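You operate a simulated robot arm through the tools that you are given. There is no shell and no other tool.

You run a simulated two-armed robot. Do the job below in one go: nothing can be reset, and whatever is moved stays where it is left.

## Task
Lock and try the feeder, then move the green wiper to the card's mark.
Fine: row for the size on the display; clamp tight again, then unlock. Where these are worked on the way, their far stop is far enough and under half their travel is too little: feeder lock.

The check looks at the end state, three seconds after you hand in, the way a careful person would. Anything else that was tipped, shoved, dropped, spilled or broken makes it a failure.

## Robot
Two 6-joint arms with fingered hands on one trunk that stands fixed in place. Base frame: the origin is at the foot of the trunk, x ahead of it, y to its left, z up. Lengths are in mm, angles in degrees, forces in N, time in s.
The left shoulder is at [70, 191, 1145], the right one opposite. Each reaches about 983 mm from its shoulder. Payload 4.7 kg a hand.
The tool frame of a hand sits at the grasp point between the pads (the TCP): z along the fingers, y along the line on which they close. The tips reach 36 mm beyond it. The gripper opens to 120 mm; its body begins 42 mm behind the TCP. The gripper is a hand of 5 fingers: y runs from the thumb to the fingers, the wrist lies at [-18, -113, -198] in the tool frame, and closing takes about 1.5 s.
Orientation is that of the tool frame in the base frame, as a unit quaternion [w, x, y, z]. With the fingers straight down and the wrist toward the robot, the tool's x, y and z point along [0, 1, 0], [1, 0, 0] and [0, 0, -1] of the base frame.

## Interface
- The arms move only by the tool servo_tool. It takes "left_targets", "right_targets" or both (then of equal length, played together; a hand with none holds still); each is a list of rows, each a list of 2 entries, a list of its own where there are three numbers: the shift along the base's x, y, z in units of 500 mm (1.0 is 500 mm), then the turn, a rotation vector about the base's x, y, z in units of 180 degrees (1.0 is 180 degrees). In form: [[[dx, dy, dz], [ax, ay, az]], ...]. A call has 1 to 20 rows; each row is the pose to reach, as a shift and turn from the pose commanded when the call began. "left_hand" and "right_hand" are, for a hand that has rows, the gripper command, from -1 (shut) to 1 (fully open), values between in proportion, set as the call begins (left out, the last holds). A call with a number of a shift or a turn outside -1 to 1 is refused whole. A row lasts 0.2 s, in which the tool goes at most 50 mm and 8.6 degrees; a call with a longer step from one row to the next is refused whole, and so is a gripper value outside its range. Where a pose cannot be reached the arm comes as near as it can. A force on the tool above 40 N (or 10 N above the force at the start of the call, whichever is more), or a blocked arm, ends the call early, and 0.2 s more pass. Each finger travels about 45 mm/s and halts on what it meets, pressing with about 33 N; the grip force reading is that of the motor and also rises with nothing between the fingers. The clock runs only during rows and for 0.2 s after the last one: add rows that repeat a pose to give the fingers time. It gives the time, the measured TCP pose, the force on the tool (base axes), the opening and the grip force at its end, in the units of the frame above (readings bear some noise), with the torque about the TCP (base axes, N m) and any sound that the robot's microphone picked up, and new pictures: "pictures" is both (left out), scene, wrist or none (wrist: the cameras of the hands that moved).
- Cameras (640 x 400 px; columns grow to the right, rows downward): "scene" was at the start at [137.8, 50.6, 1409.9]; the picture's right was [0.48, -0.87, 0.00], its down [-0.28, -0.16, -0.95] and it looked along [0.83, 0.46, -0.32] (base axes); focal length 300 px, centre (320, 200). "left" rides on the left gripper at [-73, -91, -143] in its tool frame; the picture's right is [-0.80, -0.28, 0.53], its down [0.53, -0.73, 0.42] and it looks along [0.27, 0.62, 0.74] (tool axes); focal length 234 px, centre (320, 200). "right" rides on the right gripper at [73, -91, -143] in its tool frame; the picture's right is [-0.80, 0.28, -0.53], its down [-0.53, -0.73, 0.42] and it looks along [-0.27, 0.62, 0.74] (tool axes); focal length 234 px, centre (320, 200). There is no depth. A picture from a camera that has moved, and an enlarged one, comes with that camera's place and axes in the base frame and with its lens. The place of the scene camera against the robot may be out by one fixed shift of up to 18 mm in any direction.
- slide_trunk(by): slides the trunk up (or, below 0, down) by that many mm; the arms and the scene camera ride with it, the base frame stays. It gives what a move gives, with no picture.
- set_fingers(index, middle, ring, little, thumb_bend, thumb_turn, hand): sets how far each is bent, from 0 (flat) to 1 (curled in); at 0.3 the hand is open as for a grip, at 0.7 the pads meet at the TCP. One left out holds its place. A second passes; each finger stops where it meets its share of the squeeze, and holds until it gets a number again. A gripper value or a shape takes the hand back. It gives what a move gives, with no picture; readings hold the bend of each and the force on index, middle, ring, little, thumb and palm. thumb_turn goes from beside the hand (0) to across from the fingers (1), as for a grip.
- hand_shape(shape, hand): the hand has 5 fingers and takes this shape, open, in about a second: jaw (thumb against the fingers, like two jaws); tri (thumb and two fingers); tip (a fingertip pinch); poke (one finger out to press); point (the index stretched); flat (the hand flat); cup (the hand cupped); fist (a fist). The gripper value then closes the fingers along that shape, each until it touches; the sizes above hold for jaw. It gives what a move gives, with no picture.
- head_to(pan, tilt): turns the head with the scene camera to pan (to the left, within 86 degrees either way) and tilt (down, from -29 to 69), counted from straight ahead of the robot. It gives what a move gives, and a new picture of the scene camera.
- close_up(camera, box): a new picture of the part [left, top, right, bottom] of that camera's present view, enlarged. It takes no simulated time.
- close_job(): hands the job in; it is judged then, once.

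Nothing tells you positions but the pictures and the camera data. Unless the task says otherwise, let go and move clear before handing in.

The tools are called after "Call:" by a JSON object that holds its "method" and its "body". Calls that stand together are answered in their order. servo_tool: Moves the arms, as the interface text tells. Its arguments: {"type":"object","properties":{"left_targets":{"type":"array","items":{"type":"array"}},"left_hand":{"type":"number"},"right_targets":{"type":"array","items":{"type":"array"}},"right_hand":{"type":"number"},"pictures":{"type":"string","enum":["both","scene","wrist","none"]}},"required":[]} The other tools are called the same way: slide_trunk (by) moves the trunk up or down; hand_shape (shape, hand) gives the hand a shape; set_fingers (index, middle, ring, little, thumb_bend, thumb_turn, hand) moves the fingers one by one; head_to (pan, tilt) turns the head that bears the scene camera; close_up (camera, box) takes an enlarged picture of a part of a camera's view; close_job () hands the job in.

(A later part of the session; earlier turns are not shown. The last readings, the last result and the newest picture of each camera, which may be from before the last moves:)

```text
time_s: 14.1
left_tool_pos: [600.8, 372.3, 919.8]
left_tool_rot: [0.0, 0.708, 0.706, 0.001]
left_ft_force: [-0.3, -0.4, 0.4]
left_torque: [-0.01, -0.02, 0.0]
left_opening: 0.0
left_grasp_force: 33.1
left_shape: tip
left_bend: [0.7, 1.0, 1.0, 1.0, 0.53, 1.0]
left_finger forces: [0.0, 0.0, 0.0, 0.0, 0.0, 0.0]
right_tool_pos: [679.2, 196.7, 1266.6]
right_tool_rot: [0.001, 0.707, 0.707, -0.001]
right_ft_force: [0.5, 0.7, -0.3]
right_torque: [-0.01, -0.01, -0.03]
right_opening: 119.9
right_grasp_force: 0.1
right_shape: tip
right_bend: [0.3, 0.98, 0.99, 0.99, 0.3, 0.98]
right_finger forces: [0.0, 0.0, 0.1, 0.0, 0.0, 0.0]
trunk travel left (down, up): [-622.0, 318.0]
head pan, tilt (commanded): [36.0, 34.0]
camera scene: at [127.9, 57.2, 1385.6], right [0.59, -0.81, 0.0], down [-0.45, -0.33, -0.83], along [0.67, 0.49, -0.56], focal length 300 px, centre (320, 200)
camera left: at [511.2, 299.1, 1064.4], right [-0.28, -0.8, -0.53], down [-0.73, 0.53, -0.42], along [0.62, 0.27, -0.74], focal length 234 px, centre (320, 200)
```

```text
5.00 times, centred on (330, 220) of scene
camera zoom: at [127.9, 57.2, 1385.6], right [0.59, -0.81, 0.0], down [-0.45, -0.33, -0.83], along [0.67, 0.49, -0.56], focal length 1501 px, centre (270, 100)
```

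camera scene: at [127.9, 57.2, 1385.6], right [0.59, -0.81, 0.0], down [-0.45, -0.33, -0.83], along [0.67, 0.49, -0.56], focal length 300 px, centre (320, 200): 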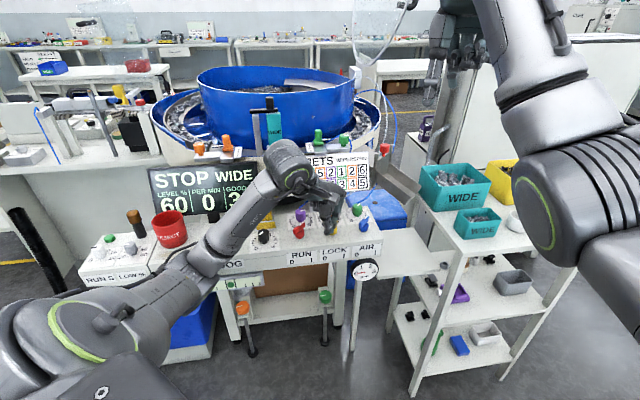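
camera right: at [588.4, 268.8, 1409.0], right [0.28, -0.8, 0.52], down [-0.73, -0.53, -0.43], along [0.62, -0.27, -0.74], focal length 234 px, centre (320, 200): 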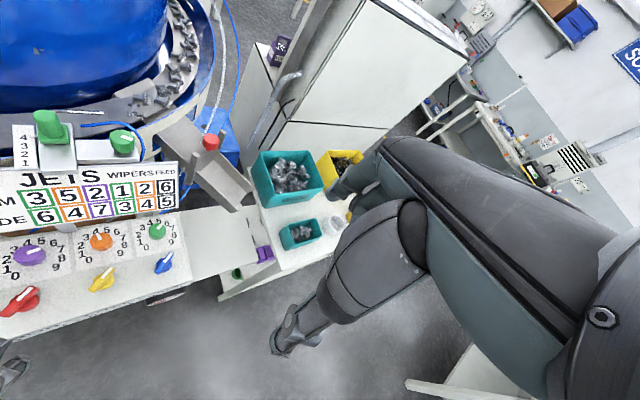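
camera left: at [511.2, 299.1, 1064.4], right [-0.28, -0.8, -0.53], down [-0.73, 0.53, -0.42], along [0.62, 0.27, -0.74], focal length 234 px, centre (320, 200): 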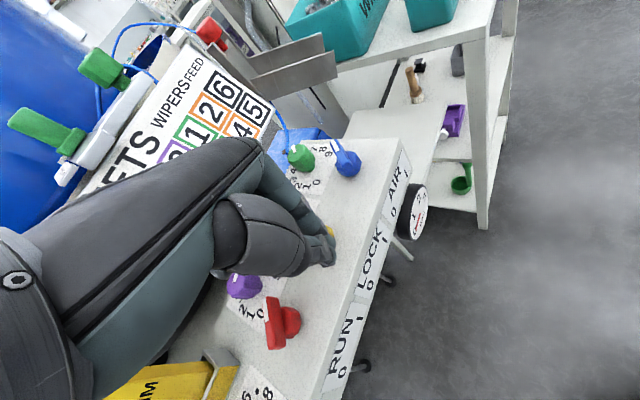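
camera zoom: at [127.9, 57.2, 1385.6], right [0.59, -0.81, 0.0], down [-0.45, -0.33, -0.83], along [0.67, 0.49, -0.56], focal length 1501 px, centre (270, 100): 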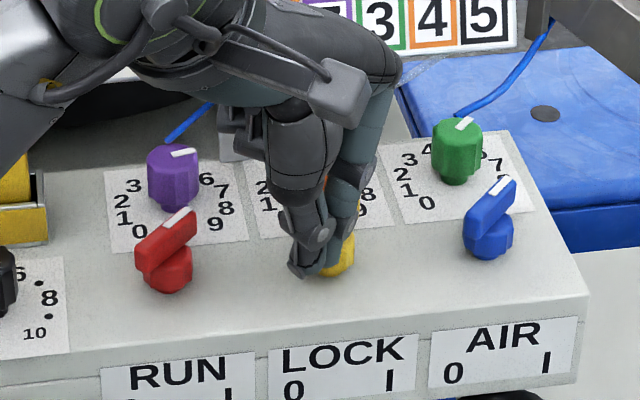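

No reaction force shows; I need to see whether the lever moved or the tips passed in front of it. I'll check from the other cameras.

Call:
{"method": "close_up", "body": {"camera": "right", "box": [0, 200, 200, 325]}}

Call:
{"method": "close_up", "body": {"camera": "left", "box": [280, 190, 380, 290]}}

Call:
{"method": "close_up", "body": {"camera": "scene", "box": [310, 215, 350, 250]}}

```text
3.20 times, centred on (100, 262) of right
camera zoom: at [588.8, 269.1, 1408.9], right [0.28, -0.8, 0.53], down [-0.73, -0.53, -0.42], along [0.62, -0.27, -0.74], focal length 749 px, centre (1024, 0)
```

zoom: 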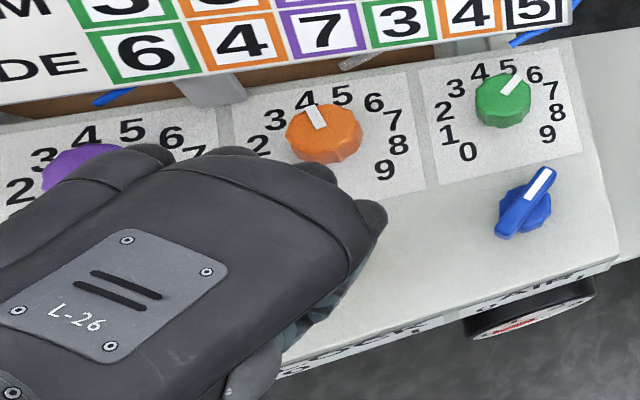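

```text
4.00 times, centred on (330, 240) of left
camera zoom: at [511.2, 299.1, 1064.4], right [-0.28, -0.8, -0.53], down [-0.73, 0.53, -0.42], along [0.62, 0.27, -0.74], focal length 937 px, centre (280, 40)
```

zoom: 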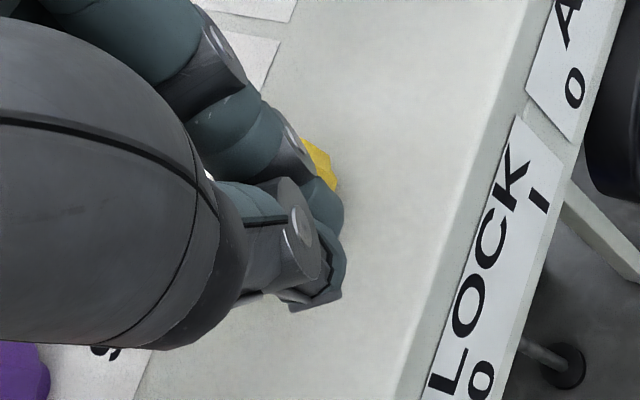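

```text
11.43 times, centred on (330, 232) of scene
camera zoom: at [127.9, 57.2, 1385.6], right [0.59, -0.81, 0.0], down [-0.45, -0.33, -0.83], along [0.67, 0.49, -0.56], focal length 3430 px, centre (206, -171)
```

zoom: 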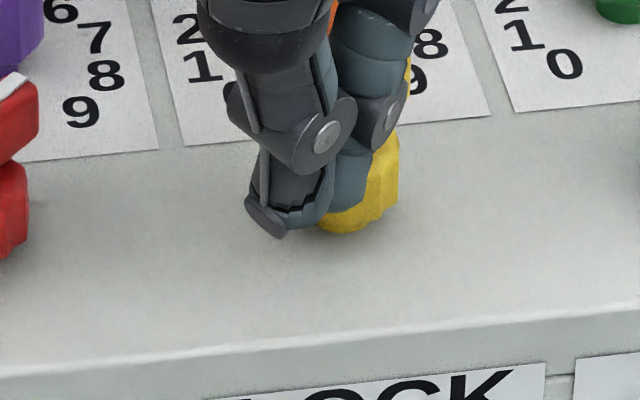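

The tips passed just in front of the lever's end. I'll back off to the right, shift about 14 mm deeper over the panel and push again.

Call:
{"method": "servo_tool", "body": {"left_targets": [[[0, -0.03, 0], [0, 0, 0]], [[0, -0.06, 0], [0, 0, 0]], [[0.014, -0.068, 0], [0, 0, 0]], [[0.028, -0.068, 0], [0, 0, 0]], [[0.028, -0.05, 0], [0, 0, 0]], [[0.028, -0.036, 0], [0, 0, 0]], [[0.028, -0.024, 0], [0, 0, 0]], [[0.028, -0.014, 0], [0, 0, 0]]], "pictures": "both"}}

Call:
{"method": "close_up", "body": {"camera": "scene", "box": [310, 200, 360, 250]}}

Call:
{"method": "close_up", "body": {"camera": "left", "box": [280, 190, 380, 290]}}

```text
time_s: 15.9
left_tool_pos: [614.2, 366.1, 918.8]
left_tool_rot: [0.0, 0.707, 0.707, 0.0]
left_ft_force: [-0.6, -0.5, 1.2]
left_torque: [0.01, 0.0, -0.02]
left_opening: 0.0
left_grasp_force: 33.3
left_shape: tip
left_bend: [0.7, 1.0, 1.0, 1.0, 0.53, 1.0]
left_finger forces: [0.0, 0.0, 0.1, 0.0, 0.0, 0.0]
right_tool_pos: [679.5, 197.4, 1266.2]
right_tool_rot: [0.0, 0.707, 0.708, 0.0]
right_ft_force: [-0.1, 0.4, -0.3]
right_torque: [-0.02, 0.0, 0.03]
right_opening: 120.0
right_grasp_force: 0.0
right_shape: tip
right_bend: [0.3, 0.98, 0.99, 0.99, 0.3, 0.98]
right_finger forces: [0.1, 0.0, 0.0, 0.0, 0.0, 0.0]
trunk travel left (down, up): [-622.0, 318.0]
head pan, tilt (commanded): [36.0, 34.0]
camera scene: at [127.9, 57.6, 1385.6], right [0.59, -0.81, 0.0], down [-0.45, -0.33, -0.83], along [0.67, 0.49, -0.56], focal length 300 px, centre (320, 200)
camera left: at [524.3, 292.8, 1063.8], right [-0.28, -0.8, -0.53], down [-0.73, 0.53, -0.42], along [0.62, 0.27, -0.74], focal length 234 px, centre (320, 200)
```

scene: 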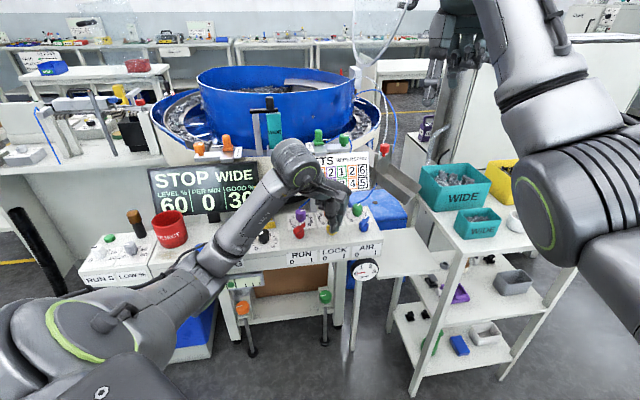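
left: 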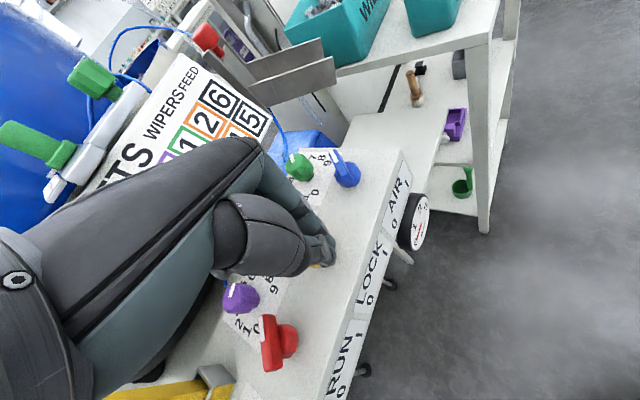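

```text
8.00 times, centred on (335, 225) of scene
camera zoom: at [127.9, 57.6, 1385.6], right [0.59, -0.81, 0.0], down [-0.45, -0.33, -0.83], along [0.67, 0.49, -0.56], focal length 2401 px, centre (200, 0)
```

zoom: 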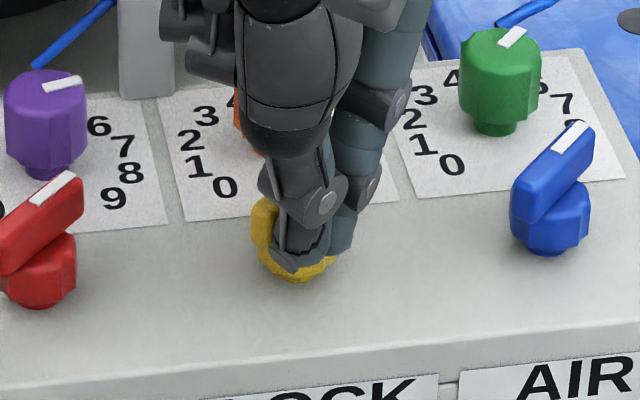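

```text
4.00 times, centred on (330, 240) of left
camera zoom: at [524.3, 292.8, 1063.8], right [-0.28, -0.8, -0.53], down [-0.73, 0.53, -0.42], along [0.62, 0.27, -0.74], focal length 937 px, centre (280, 40)
```

zoom: 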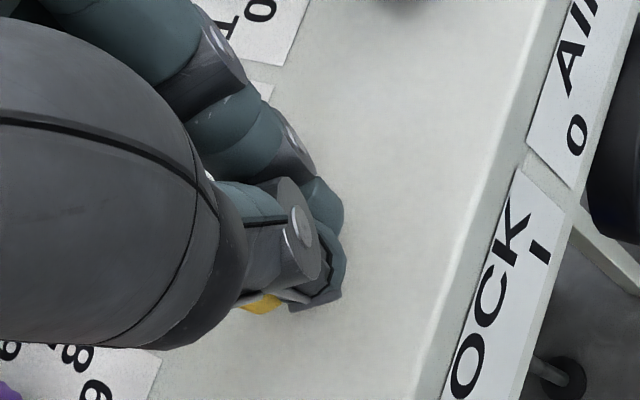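

The tips now overlap the lever's near end. I'll continue pushing to the left in small steps.

Call:
{"method": "servo_tool", "body": {"left_targets": [[[0, 0.01, 0], [0, 0, 0]], [[0, 0.02, 0], [0, 0, 0]], [[0, 0.03, 0], [0, 0, 0]], [[0, 0.04, 0], [0, 0, 0]]], "pictures": "none"}}

Call:
{"method": "close_up", "body": {"camera": "scene", "box": [300, 195, 370, 250]}}

Call:
{"method": "close_up", "body": {"camera": "left", "box": [280, 190, 380, 290]}}

```text
time_s: 16.9
left_tool_pos: [612.3, 390.8, 922.4]
left_tool_rot: [-0.002, 0.705, 0.71, 0.005]
left_ft_force: [-4.6, -1.4, 2.3]
left_torque: [-0.08, 0.09, -0.02]
left_opening: 0.0
left_grasp_force: 33.0
left_shape: tip
left_bend: [0.7, 1.0, 1.0, 1.0, 0.52, 1.0]
left_finger forces: [0.0, 0.0, 0.0, 0.0, 0.0, 0.0]
right_tool_pos: [676.1, 197.1, 1267.7]
right_tool_rot: [0.0, 0.706, 0.708, 0.002]
right_ft_force: [0.4, -0.5, 1.3]
right_torque: [0.01, -0.05, 0.0]
right_opening: 119.7
right_grasp_force: 0.0
right_shape: tip
right_bend: [0.3, 0.98, 0.99, 0.99, 0.3, 0.98]
right_finger forces: [0.0, 0.1, 0.0, 0.0, 0.0, 0.0]
trunk travel left (down, up): [-622.0, 318.0]
head pan, tilt (commanded): [36.0, 34.0]
```

```text
7.27 times, centred on (335, 222) of scene
camera zoom: at [125.0, 55.7, 1386.2], right [0.59, -0.81, 0.0], down [-0.45, -0.33, -0.83], along [0.67, 0.49, -0.56], focal length 2183 px, centre (211, 36)
```

zoom: 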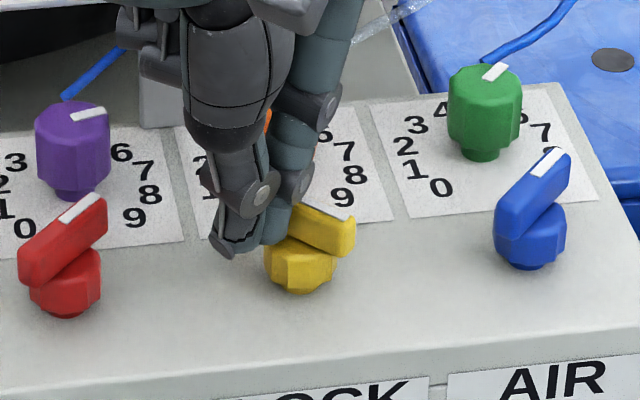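

```text
4.00 times, centred on (330, 240) of left
camera zoom: at [522.1, 314.4, 1065.7], right [-0.27, -0.8, -0.53], down [-0.74, 0.53, -0.42], along [0.62, 0.28, -0.73], focal length 937 px, centre (280, 40)
```

zoom: 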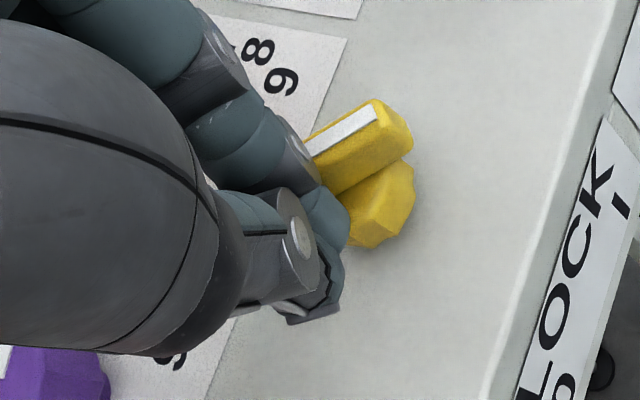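

The lever turned clockwise, so that direction is correct. I'll push a little further toward its stop and check the display.

Call:
{"method": "servo_tool", "body": {"left_targets": [[[0.008, 0.008, 0], [0, 0, 0]], [[0.016, 0.012, 0], [0, 0, 0]], [[0.024, 0.014, 0], [0, 0, 0]], [[0.03, 0.014, 0], [0, 0, 0]]], "pictures": "scene"}}

Call:
{"method": "close_up", "body": {"camera": "scene", "box": [300, 195, 370, 250]}}

Call:
{"method": "close_up", "body": {"camera": "left", "box": [280, 190, 380, 290]}}

```text
time_s: 17.9
left_tool_pos: [625.4, 393.0, 921.9]
left_tool_rot: [0.0, 0.707, 0.707, 0.002]
left_ft_force: [-33.4, -0.5, 6.2]
left_torque: [0.01, 0.82, 0.3]
left_opening: 0.0
left_grasp_force: 32.8
left_shape: tip
left_bend: [0.7, 1.0, 1.0, 1.0, 0.53, 1.0]
left_finger forces: [0.0, 0.0, 0.0, 0.0, 43.2, 0.0]
right_tool_pos: [673.3, 197.0, 1269.1]
right_tool_rot: [0.002, 0.706, 0.708, 0.001]
right_ft_force: [1.1, 0.5, -0.3]
right_torque: [-0.02, 0.02, -0.01]
right_opening: 119.8
right_grasp_force: 0.1
right_shape: tip
right_bend: [0.3, 0.98, 0.99, 0.99, 0.3, 0.98]
right_finger forces: [0.0, 0.1, 0.1, 0.0, 0.1, 0.0]
trunk travel left (down, up): [-622.0, 318.0]
head pan, tilt (commanded): [36.0, 34.0]
camera scene: at [122.0, 57.1, 1386.2], right [0.59, -0.81, 0.0], down [-0.45, -0.33, -0.83], along [0.67, 0.49, -0.56], focal length 300 px, centre (320, 200)
```

scene: 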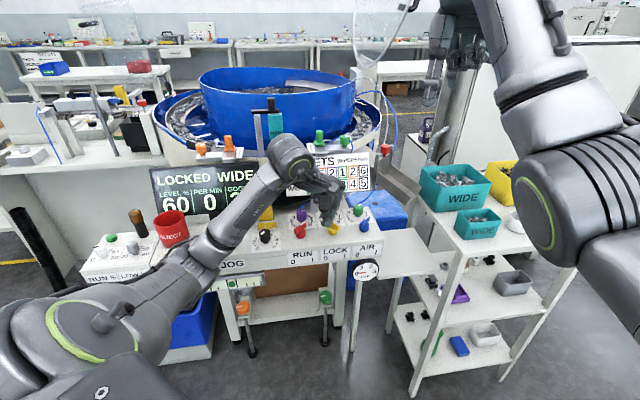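

```text
7.27 times, centred on (335, 222) of scene
camera zoom: at [122.0, 57.1, 1386.2], right [0.59, -0.81, 0.0], down [-0.45, -0.33, -0.83], along [0.67, 0.49, -0.56], focal length 2183 px, centre (211, 36)
```

zoom: 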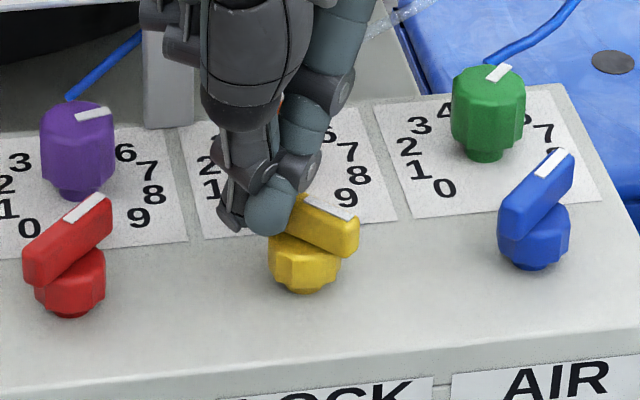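

```text
4.00 times, centred on (330, 240) of left
camera zoom: at [534.8, 318.5, 1065.8], right [-0.28, -0.8, -0.53], down [-0.73, 0.53, -0.42], along [0.62, 0.27, -0.74], focal length 937 px, centre (280, 40)
```

zoom: 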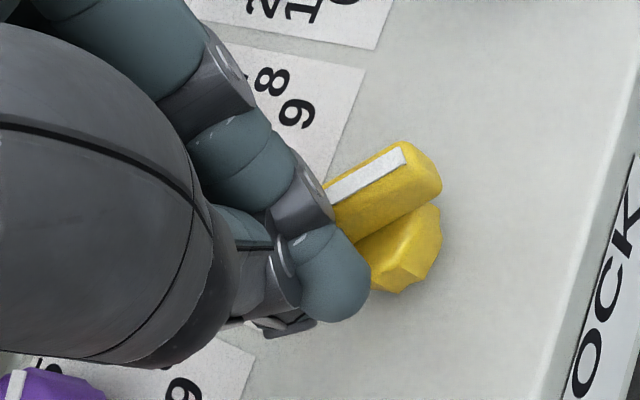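

The display now reads LOCKED WIDE and the lever is firm against its far stop. I'll back off from the lever, lift clear, and then head for the JOG button to try the feeder.

Call:
{"method": "servo_tool", "body": {"left_targets": [[[-0.02, 0, 0], [0, 0, 0]], [[-0.04, 0, 0.01], [0, 0, 0]], [[-0.06, 0.0, 0.08], [0, 0, 0]], [[-0.08, 0.02, 0.16], [0, 0, 0]], [[-0.1, 0.06, 0.2], [0, 0, 0]], [[-0.14, 0.12, 0.22], [0, 0, 0]], [[-0.18, 0.18, 0.22], [0, 0, 0]], [[-0.22, 0.24, 0.22], [0, 0, 0]], [[-0.26, 0.3, 0.22], [0, 0, 0]], [[-0.26, 0.3, 0.22], [0, 0, 0]]], "pictures": "both"}}

Call:
{"method": "close_up", "body": {"camera": "scene", "box": [270, 190, 390, 265]}}

Call:
{"method": "close_up", "body": {"camera": "right", "box": [0, 200, 200, 325]}}

```text
time_s: 20.1
left_tool_pos: [513.7, 524.3, 1025.4]
left_tool_rot: [-0.001, 0.707, 0.707, 0.001]
left_ft_force: [0.4, 0.5, -0.3]
left_torque: [0.01, 0.03, 0.0]
left_opening: 0.2
left_grasp_force: 32.8
left_shape: tip
left_bend: [0.7, 1.0, 1.0, 1.0, 0.58, 1.0]
left_finger forces: [0.1, 0.0, 0.0, 0.1, 0.0, 0.0]
left hand out of reach, approached as far as the arm can: row 9, 10
right_tool_pos: [679.9, 195.9, 1265.7]
right_tool_rot: [-0.001, 0.707, 0.707, 0.0]
right_ft_force: [-0.5, 0.6, 0.1]
right_torque: [-0.02, 0.01, 0.02]
right_opening: 119.8
right_grasp_force: 0.1
right_shape: tip
right_bend: [0.3, 0.98, 0.99, 0.99, 0.3, 0.98]
right_finger forces: [0.0, 0.0, 0.0, 0.0, 0.0, 0.1]
trunk travel left (down, up): [-622.0, 318.0]
head pan, tilt (commanded): [36.0, 34.0]
camera scene: at [128.7, 57.6, 1385.5], right [0.59, -0.81, 0.0], down [-0.45, -0.33, -0.83], along [0.67, 0.49, -0.56], focal length 300 px, centre (320, 200)
camera left: at [423.0, 450.9, 1171.5], right [-0.28, -0.8, -0.53], down [-0.73, 0.53, -0.42], along [0.62, 0.27, -0.74], focal length 234 px, centre (320, 200)
```

scene: 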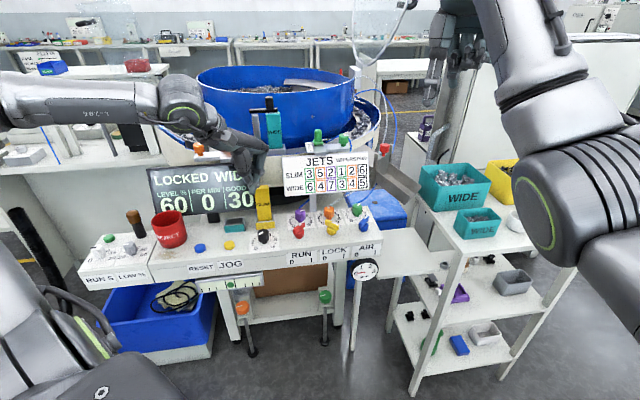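
left: 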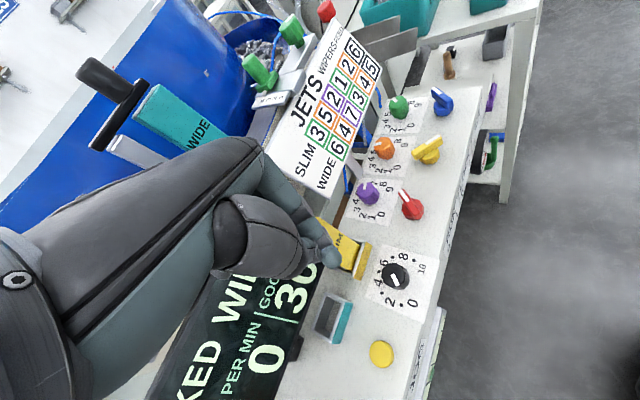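

```text
5.33 times, centred on (330, 228) of scene
camera zoom: at [128.7, 57.6, 1385.5], right [0.59, -0.81, 0.0], down [-0.45, -0.33, -0.83], along [0.67, 0.49, -0.56], focal length 1601 px, centre (267, 53)
```

zoom: 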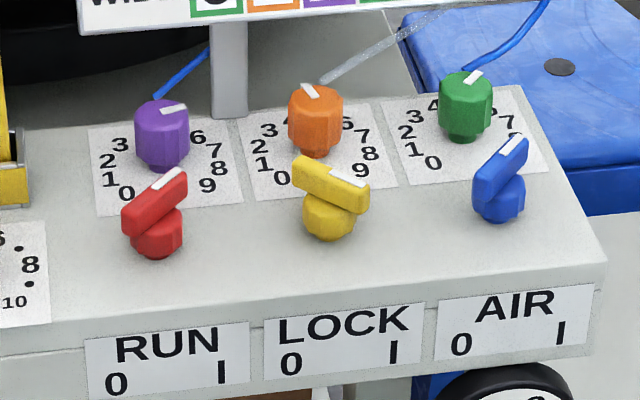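

```text
3.20 times, centred on (100, 262) of right
camera zoom: at [589.9, 269.2, 1408.4], right [0.28, -0.8, 0.53], down [-0.73, -0.53, -0.42], along [0.62, -0.27, -0.74], focal length 749 px, centre (1024, 0)
```

zoom: 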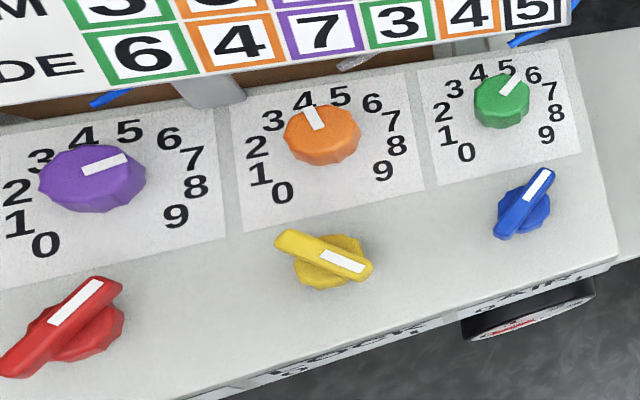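

LOCK is turned and the dials look untouched. Before going on I must check clearance to the tall SLIM plate near the fingertips.

Call:
{"method": "close_up", "body": {"camera": "scene", "box": [200, 130, 300, 210]}}

Call:
{"method": "close_up", "body": {"camera": "left", "box": [280, 190, 460, 400]}}

```text
5.00 times, centred on (250, 170) of scene
camera zoom: at [128.7, 57.6, 1385.5], right [0.59, -0.81, 0.0], down [-0.45, -0.33, -0.83], along [0.67, 0.49, -0.56], focal length 1501 px, centre (670, 350)
```

zoom: 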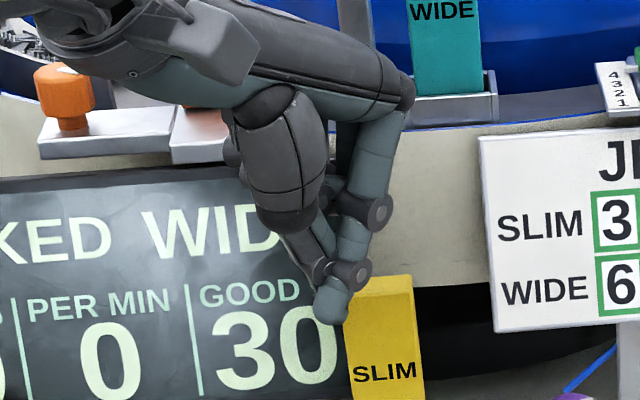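

```text
1.90 times, centred on (370, 295) of left
camera zoom: at [423.0, 450.9, 1171.5], right [-0.28, -0.8, -0.53], down [-0.73, 0.53, -0.42], along [0.62, 0.27, -0.74], focal length 446 px, centre (225, 19)
```

zoom: 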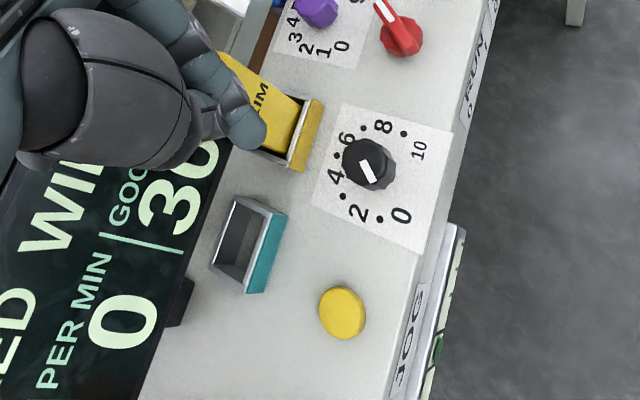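

The tips are just above and beside the SLIM plate, so I'll rise first, then move back and left over the JOG button while yawing the hand for easier reach.

Call:
{"method": "servo_tool", "body": {"left_targets": [[[0, 0, 0.08], [0, 0, 0]], [[-0.02, 0, 0.14], [0, 0, 0]], [[-0.06, 0.01, 0.14], [0, 0, 0.04]], [[-0.1, 0.02, 0.13], [0, 0, 0.08]], [[-0.14, 0.04, 0.1], [0, 0, 0.12]], [[-0.147, 0.06, 0.04], [0, 0, 0.16]], [[-0.147, 0.062, -0.03], [0, 0, 0.2]], [[-0.147, 0.062, -0.09], [0, 0, 0.2]], [[-0.147, 0.062, -0.09], [0, 0, 0.2]]], "pictures": "both"}}

Call:
{"method": "close_up", "body": {"camera": "left", "box": [280, 190, 460, 400]}}

```text
time_s: 22.1
left_tool_pos: [446.4, 525.4, 977.6]
left_tool_rot: [-0.001, 0.453, 0.891, 0.0]
left_ft_force: [1.1, 0.3, 0.0]
left_torque: [-0.04, -0.03, -0.01]
left_opening: 0.0
left_grasp_force: 33.2
left_shape: tip
left_bend: [0.7, 1.0, 1.0, 1.0, 0.58, 1.0]
left_finger forces: [0.0, 0.0, 0.0, 0.1, 0.0, 0.0]
left hand out of reach, approached as far as the arm can: row 1, 2, 3, 4, 5, 6, 7, 8, 9
right_tool_pos: [679.1, 199.5, 1263.8]
right_tool_rot: [0.0, 0.707, 0.707, -0.001]
right_ft_force: [0.4, 1.5, 0.6]
right_torque: [-0.01, 0.01, 0.01]
right_opening: 120.0
right_grasp_force: 0.0
right_shape: tip
right_bend: [0.3, 0.98, 0.99, 0.99, 0.3, 0.98]
right_finger forces: [0.1, 0.0, 0.0, 0.1, 0.0, 0.0]
trunk travel left (down, up): [-622.0, 318.0]
head pan, tilt (commanded): [36.0, 34.0]
camera scene: at [129.4, 60.1, 1385.3], right [0.59, -0.81, 0.0], down [-0.45, -0.33, -0.83], along [0.67, 0.49, -0.56], focal length 300 px, centre (320, 200)
camera left: at [417.4, 412.2, 1122.5], right [0.25, -0.81, -0.53], down [-0.91, 0.0, -0.42], along [0.34, 0.58, -0.74], focal length 234 px, centre (320, 200)
```

scene: 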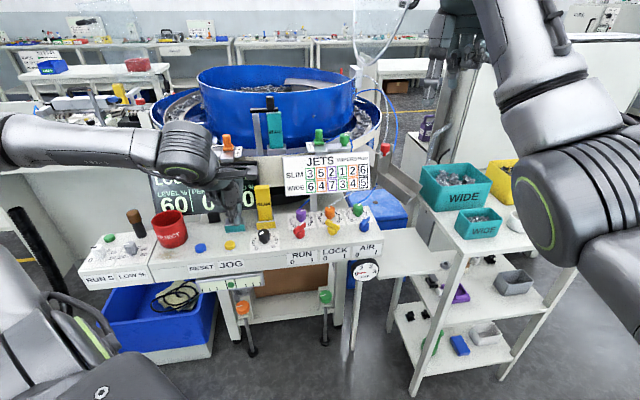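
left: 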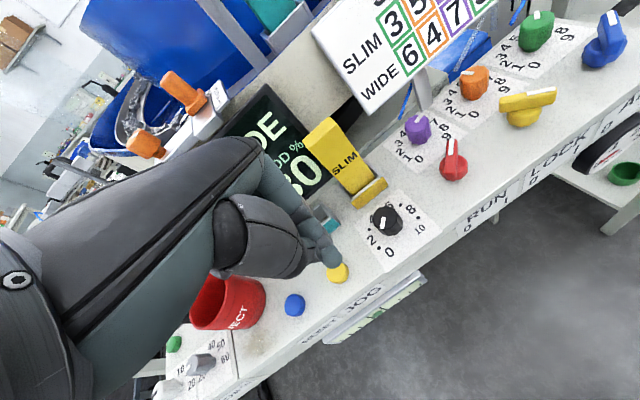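

```text
1.90 times, centred on (370, 295) of left
camera zoom: at [417.4, 412.2, 1122.5], right [0.25, -0.81, -0.53], down [-0.91, 0.0, -0.42], along [0.34, 0.58, -0.74], focal length 446 px, centre (225, 19)
```

zoom: 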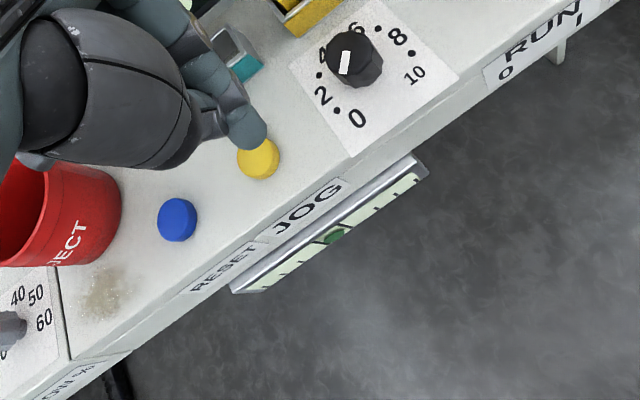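

The left arm falls about 30 mm short of JOG when the shoulder is this low. I'll first move the right hand aside, then raise the trunk so the left arm can reach down more comfortably.

Call:
{"method": "servo_tool", "body": {"right_targets": [[[0, -0.07, 0], [0, 0, 0]], [[0, -0.14, 0], [0, 0, 0]], [[0, -0.21, 0], [0, 0, 0]], [[0, -0.28, 0], [0, 0, 0]], [[0, -0.34, 0], [0, 0, 0]], [[0, -0.4, 0], [0, 0, 0]]], "left_targets": [[[0, 0, 0.02], [0, 0, 0]], [[0, 0, 0.04], [0, 0, 0]], [[0, 0, 0.06], [0, 0, 0]], [[0, 0, 0.08], [0, 0, 0]], [[0, 0, 0.08], [0, 0, 0]], [[0, 0, 0.08], [0, 0, 0]]], "pictures": "scene"}}

Call:
{"method": "slide_trunk", "body": {"by": 120}}

```text
time_s: 23.5
left_tool_pos: [447.9, 513.8, 1013.6]
left_tool_rot: [-0.001, 0.455, 0.891, 0.001]
left_ft_force: [-0.2, -0.9, 0.5]
left_torque: [0.05, 0.0, 0.02]
left_opening: 0.1
left_grasp_force: 32.3
left_shape: tip
left_bend: [0.7, 1.0, 1.0, 1.0, 0.58, 1.0]
left_finger forces: [0.1, 0.0, 0.0, 0.0, 0.1, 0.0]
left hand out of reach, approached as far as the arm can: row 2, 3, 4, 5, 6
right_tool_pos: [769.5, 21.2, 1266.6]
right_tool_rot: [-0.002, 0.707, 0.707, 0.0]
right_ft_force: [0.0, 0.0, 0.4]
right_torque: [0.03, 0.01, 0.05]
right_opening: 119.9
right_grasp_force: 0.2
right_shape: tip
right_bend: [0.3, 0.98, 0.99, 0.99, 0.3, 0.98]
right_finger forces: [0.0, 0.1, 0.0, 0.0, 0.0, 0.0]
right hand out of reach, approached as far as the arm can: row 1, 2, 3, 4, 5, 6
trunk travel left (down, up): [-622.0, 318.0]
head pan, tilt (commanded): [36.0, 34.0]
camera scene: at [128.9, 55.3, 1385.6], right [0.59, -0.81, 0.0], down [-0.45, -0.33, -0.83], along [0.67, 0.49, -0.56], focal length 300 px, centre (320, 200)
```

scene: 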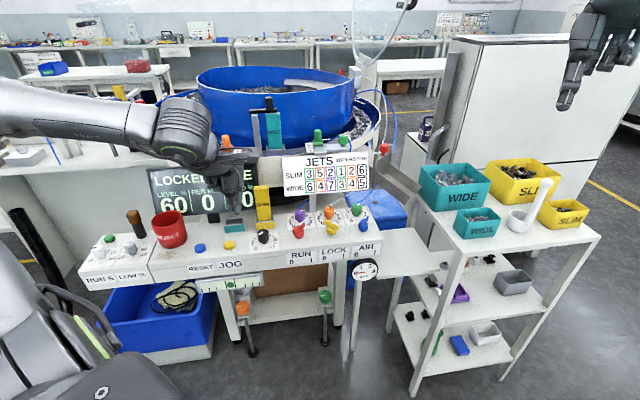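

```text
time_s: 25.0
left_tool_pos: [447.5, 515.5, 1132.5]
left_tool_rot: [-0.001, 0.454, 0.891, 0.0]
left_ft_force: [0.4, 0.1, -0.7]
left_torque: [0.0, 0.01, 0.01]
left_opening: 0.0
left_grasp_force: 32.7
left_shape: tip
left_bend: [0.7, 1.0, 1.0, 1.0, 0.58, 1.0]
left_finger forces: [0.0, 0.0, 0.0, 0.0, 0.0, 0.1]
right_tool_pos: [769.1, 23.2, 1387.3]
right_tool_rot: [0.0, 0.707, 0.707, 0.0]
right_ft_force: [-0.2, 0.2, -0.3]
right_torque: [0.03, -0.01, -0.02]
right_opening: 119.9
right_grasp_force: 0.2
right_shape: tip
right_bend: [0.3, 0.98, 0.99, 0.99, 0.3, 0.98]
right_finger forces: [0.0, 0.0, 0.1, 0.0, 0.0, 0.0]
trunk travel left (down, up): [-742.0, 198.0]
head pan, tilt (commanded): [36.0, 34.0]
```

The trunk is 120 mm higher. I'll lower the left pinch toward a point above JOG at about z 940.

Call:
{"method": "servo_tool", "body": {"left_targets": [[[-0.002, 0.01, -0.08], [0, 0, 0]], [[-0.004, 0.02, -0.16], [0, 0, 0]], [[-0.008, 0.04, -0.24], [0, 0, 0]], [[-0.012, 0.06, -0.32], [0, 0, 0]], [[-0.015, 0.079, -0.384], [0, 0, 0]], [[-0.015, 0.079, -0.384], [0, 0, 0]]], "pictures": "both"}}

Call:
{"method": "close_up", "body": {"camera": "left", "box": [280, 190, 460, 400]}}

```text
time_s: 26.4
left_tool_pos: [440.3, 554.7, 941.0]
left_tool_rot: [-0.001, 0.455, 0.89, 0.0]
left_ft_force: [0.7, 0.6, 0.7]
left_torque: [0.0, -0.05, 0.0]
left_opening: 0.1
left_grasp_force: 33.0
left_shape: tip
left_bend: [0.7, 1.0, 1.0, 1.0, 0.58, 1.0]
left_finger forces: [0.1, 0.0, 0.1, 0.0, 0.1, 0.0]
right_tool_pos: [767.5, 23.3, 1388.3]
right_tool_rot: [0.0, 0.707, 0.707, -0.001]
right_ft_force: [0.2, 0.0, 0.0]
right_torque: [0.0, 0.01, 0.02]
right_opening: 120.1
right_grasp_force: 0.1
right_shape: tip
right_bend: [0.3, 0.98, 0.99, 0.99, 0.3, 0.98]
right_finger forces: [0.1, 0.0, 0.1, 0.1, 0.0, 0.0]
trunk travel left (down, up): [-742.0, 198.0]
head pan, tilt (commanded): [36.0, 34.0]
camera scene: at [127.9, 56.8, 1505.6], right [0.59, -0.81, 0.0], down [-0.45, -0.33, -0.83], along [0.67, 0.49, -0.56], focal length 300 px, centre (320, 200)
camera left: at [411.2, 440.7, 1084.7], right [0.25, -0.81, -0.53], down [-0.91, 0.0, -0.42], along [0.35, 0.58, -0.74], focal length 234 px, centre (320, 200)
```

scene: 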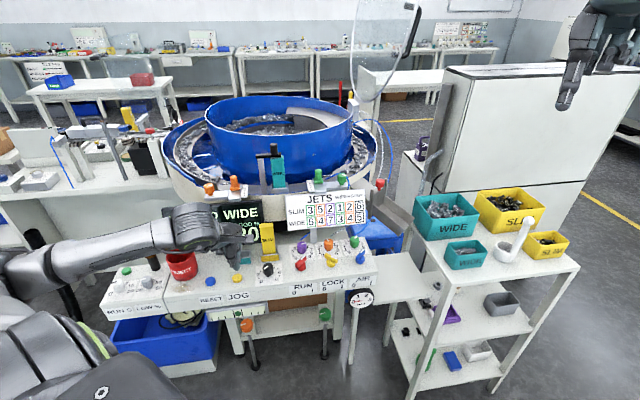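
left: 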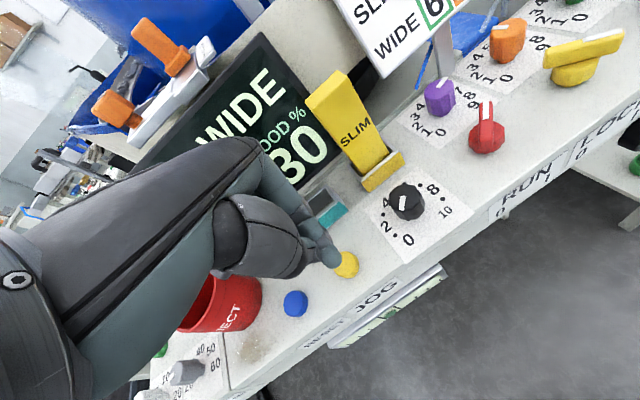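

```text
1.90 times, centred on (370, 295) of left
camera zoom: at [411.2, 440.7, 1084.7], right [0.25, -0.81, -0.53], down [-0.91, 0.0, -0.42], along [0.35, 0.58, -0.74], focal length 446 px, centre (225, 19)
```

zoom: 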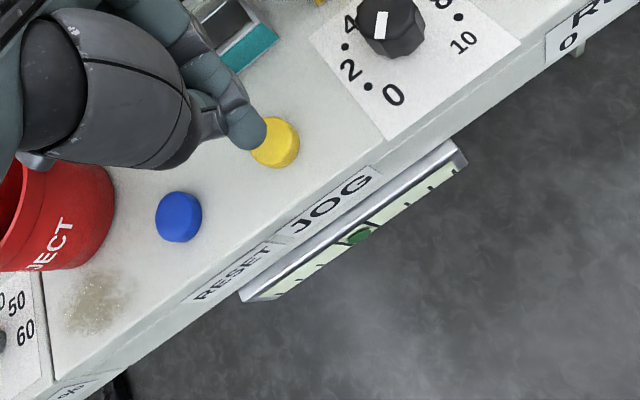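

The tips are now right over JOG with the arm fully in reach. I'll press it down gently to try the feeder while locked.

Call:
{"method": "servo_tool", "body": {"left_targets": [[[0.003, 0.002, -0.03], [0, 0, 0]], [[0.003, 0.002, -0.056], [0, 0, 0]], [[0.003, 0.002, -0.068], [0, 0, 0]], [[0.003, 0.002, -0.076], [0, 0, 0]], [[0.003, 0.002, -0.082], [0, 0, 0]]], "pictures": "both"}}

Call:
{"method": "close_up", "body": {"camera": "left", "box": [280, 190, 460, 400]}}

Call:
{"method": "close_up", "body": {"camera": "scene", "box": [180, 190, 300, 310]}}

```text
time_s: 27.6
left_tool_pos: [441.1, 555.1, 900.4]
left_tool_rot: [0.0, 0.454, 0.891, 0.001]
left_ft_force: [-0.6, 2.1, 2.6]
left_torque: [0.02, 0.02, 0.0]
left_opening: 0.0
left_grasp_force: 32.8
left_shape: tip
left_bend: [0.7, 1.0, 1.0, 1.0, 0.58, 1.0]
left_finger forces: [0.0, 0.0, 0.0, 0.0, 0.0, 0.1]
right_tool_pos: [767.8, 23.9, 1387.2]
right_tool_rot: [0.0, 0.707, 0.707, 0.0]
right_ft_force: [-0.4, -0.6, 1.0]
right_torque: [0.0, 0.01, -0.01]
right_opening: 120.0
right_grasp_force: 0.0
right_shape: tip
right_bend: [0.3, 0.98, 0.99, 0.99, 0.3, 0.98]
right_finger forces: [0.0, 0.0, 0.0, 0.0, 0.0, 0.1]
trunk travel left (down, up): [-742.0, 198.0]
head pan, tilt (commanded): [36.0, 34.0]
heard: click
camera scene: at [127.6, 57.2, 1505.7], right [0.59, -0.81, 0.0], down [-0.45, -0.33, -0.83], along [0.67, 0.49, -0.56], focal length 300 px, centre (320, 200)
camera left: at [411.7, 442.0, 1044.9], right [0.25, -0.81, -0.53], down [-0.91, 0.0, -0.42], along [0.35, 0.58, -0.74], focal length 234 px, centre (320, 200)
```

scene: 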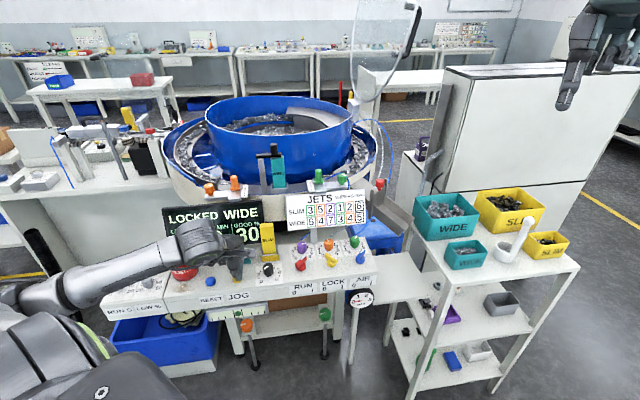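
left: 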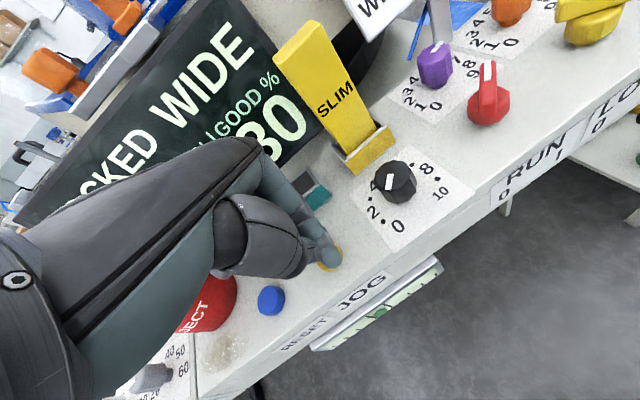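

```text
1.90 times, centred on (370, 295) of left
camera zoom: at [411.7, 442.0, 1044.9], right [0.25, -0.81, -0.53], down [-0.91, 0.0, -0.42], along [0.35, 0.58, -0.74], focal length 446 px, centre (225, 19)
```

zoom: 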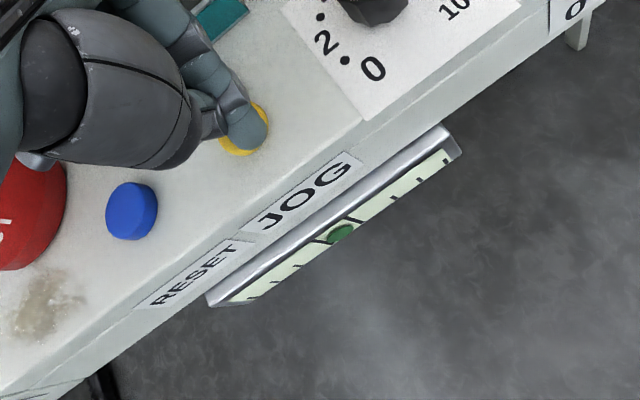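

```text
3.33 times, centred on (240, 250) of scene
camera zoom: at [127.6, 57.2, 1505.7], right [0.59, -0.81, 0.0], down [-0.45, -0.33, -0.83], along [0.67, 0.49, -0.56], focal length 1000 px, centre (587, 33)
```

zoom: 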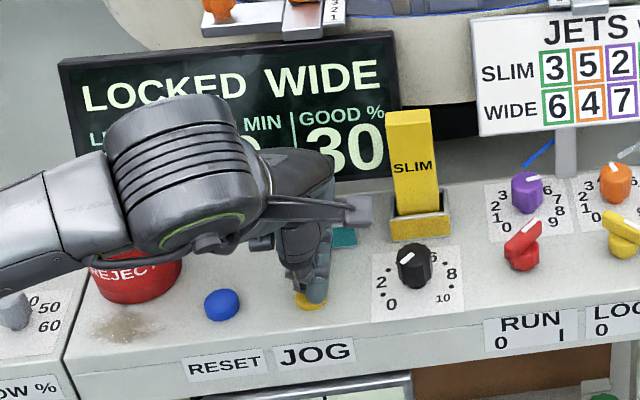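

JOG clicked, the display stays LOCKED WIDE and nothing runs, so the try is done. Now I'll lift off JOG, rise over the SLIM plate, and bring the right hand back as an observing camera for the clamp and wiper.

Call:
{"method": "servo_tool", "body": {"left_targets": [[[0, 0, 0.06], [0, 0, 0]], [[0, 0, 0.14], [0, 0, 0]], [[0, -0.01, 0.22], [0, 0, 0]], [[0.02, -0.03, 0.3], [0, 0, 0]], [[0.06, -0.05, 0.36], [0, 0, 0]], [[0.12, -0.08, 0.4], [0, 0, 0]], [[0.18, -0.11, 0.44], [0, 0, 0]], [[0.24, -0.14, 0.48], [0, 0, -0.04]], [[0.3, -0.16, 0.5], [0, 0, -0.08]], [[0.3, -0.16, 0.5], [0, 0, -0.08]]], "right_targets": [[[0, 0, 0], [0, 0, 0]], [[-0.03, 0.06, 0], [0, 0, 0]], [[-0.06, 0.12, 0], [0, 0, 0]], [[-0.09, 0.18, 0], [0, 0, 0.04]], [[-0.12, 0.24, 0], [0, 0, 0.08]], [[-0.15, 0.3, 0], [0, 0, 0.12]], [[-0.17, 0.34, 0], [0, 0, 0.16]], [[-0.17, 0.34, 0], [0, 0, 0.2]], [[-0.17, 0.34, 0], [0, 0, 0.2]], [[-0.17, 0.34, 0], [0, 0, 0.2]]], "pictures": "both"}}

```text
time_s: 29.8
left_tool_pos: [590.5, 476.2, 1150.9]
left_tool_rot: [-0.001, 0.563, 0.827, 0.0]
left_ft_force: [0.4, 0.0, -0.1]
left_torque: [0.0, -0.01, -0.03]
left_opening: 0.1
left_grasp_force: 32.8
left_shape: tip
left_bend: [0.7, 1.0, 1.0, 1.0, 0.58, 1.0]
left_finger forces: [0.1, 0.0, 0.1, 0.1, 0.0, 0.1]
right_tool_pos: [682.2, 194.4, 1387.5]
right_tool_rot: [0.001, 0.453, 0.891, 0.001]
right_ft_force: [0.6, 0.0, 0.4]
right_torque: [0.01, -0.03, 0.02]
right_opening: 120.1
right_grasp_force: 0.2
right_shape: tip
right_bend: [0.3, 0.98, 0.99, 0.99, 0.3, 0.98]
right_finger forces: [0.2, 0.0, 0.0, 0.0, 0.1, 0.1]
right hand out of reach, approached as far as the arm can: row 3
trunk travel left (down, up): [-742.0, 198.0]
head pan, tilt (commanded): [36.0, 34.0]
camera scene: at [127.1, 57.8, 1505.7], right [0.59, -0.81, 0.0], down [-0.45, -0.33, -0.83], along [0.67, 0.49, -0.56], focal length 300 px, centre (320, 200)
camera right: at [566.9, 198.8, 1530.4], right [0.7, -0.49, 0.53], down [-0.28, -0.86, -0.42], along [0.66, 0.15, -0.74], focal length 234 px, centre (320, 200)
camera left: at [532.9, 373.4, 1295.0], right [0.04, -0.85, -0.53], down [-0.88, 0.23, -0.42], along [0.48, 0.48, -0.74], focal length 234 px, centre (320, 200)
```

scene: 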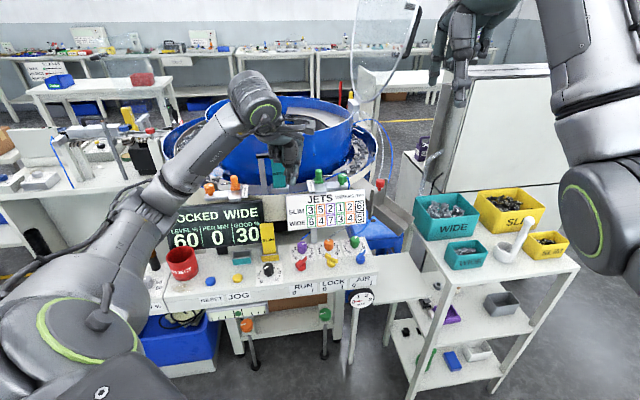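
right: 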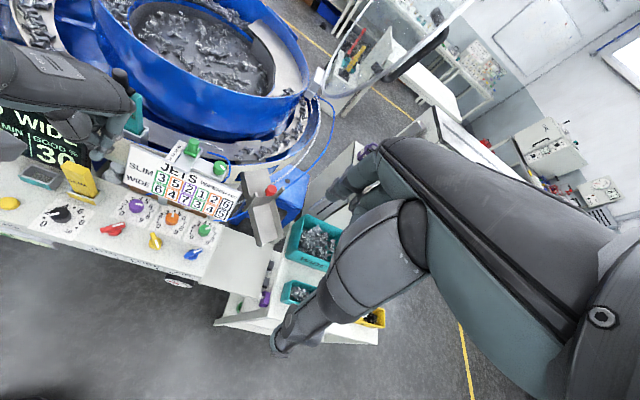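
left: 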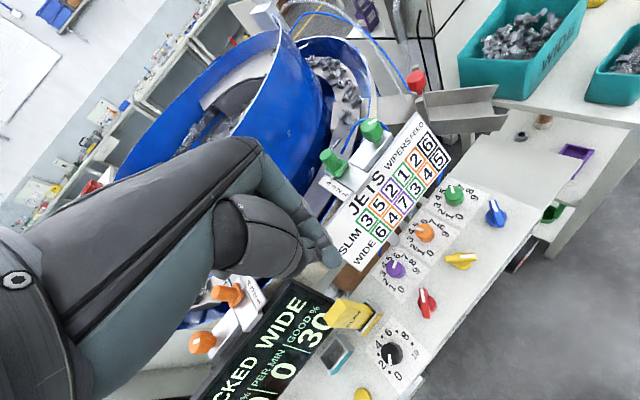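

Both hands are clear and I have good views of the wiper from both hand cameras. I'll zoom in on the wiper and its clamp.

Call:
{"method": "close_up", "body": {"camera": "left", "box": [300, 90, 420, 210]}}

Call:
{"method": "close_up", "body": {"camera": "right", "box": [150, 110, 270, 200]}}

Call:
{"method": "close_up", "body": {"camera": "scene", "box": [290, 150, 380, 230]}}

```text
3.33 times, centred on (360, 150) of left
camera zoom: at [532.9, 373.4, 1295.0], right [0.04, -0.85, -0.53], down [-0.88, 0.23, -0.42], along [0.48, 0.48, -0.74], focal length 781 px, centre (187, 367)
```

zoom: 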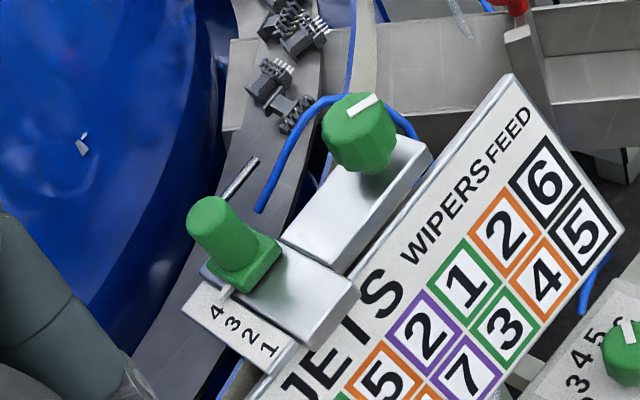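

```text
4.44 times, centred on (210, 155) of right
camera zoom: at [566.9, 198.8, 1530.4], right [0.7, -0.49, 0.53], down [-0.28, -0.86, -0.42], along [0.66, 0.15, -0.74], focal length 1041 px, centre (809, 400)
```

zoom: 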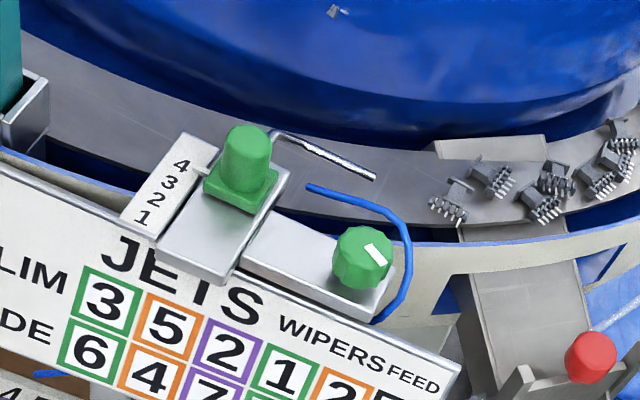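

```text
5.00 times, centred on (335, 190) of scene
camera zoom: at [127.1, 57.8, 1505.7], right [0.59, -0.81, 0.0], down [-0.45, -0.33, -0.83], along [0.67, 0.49, -0.56], focal length 1501 px, centre (245, 250)
```

zoom: 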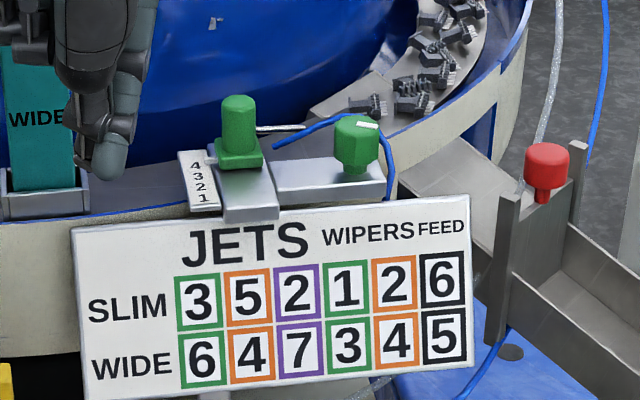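

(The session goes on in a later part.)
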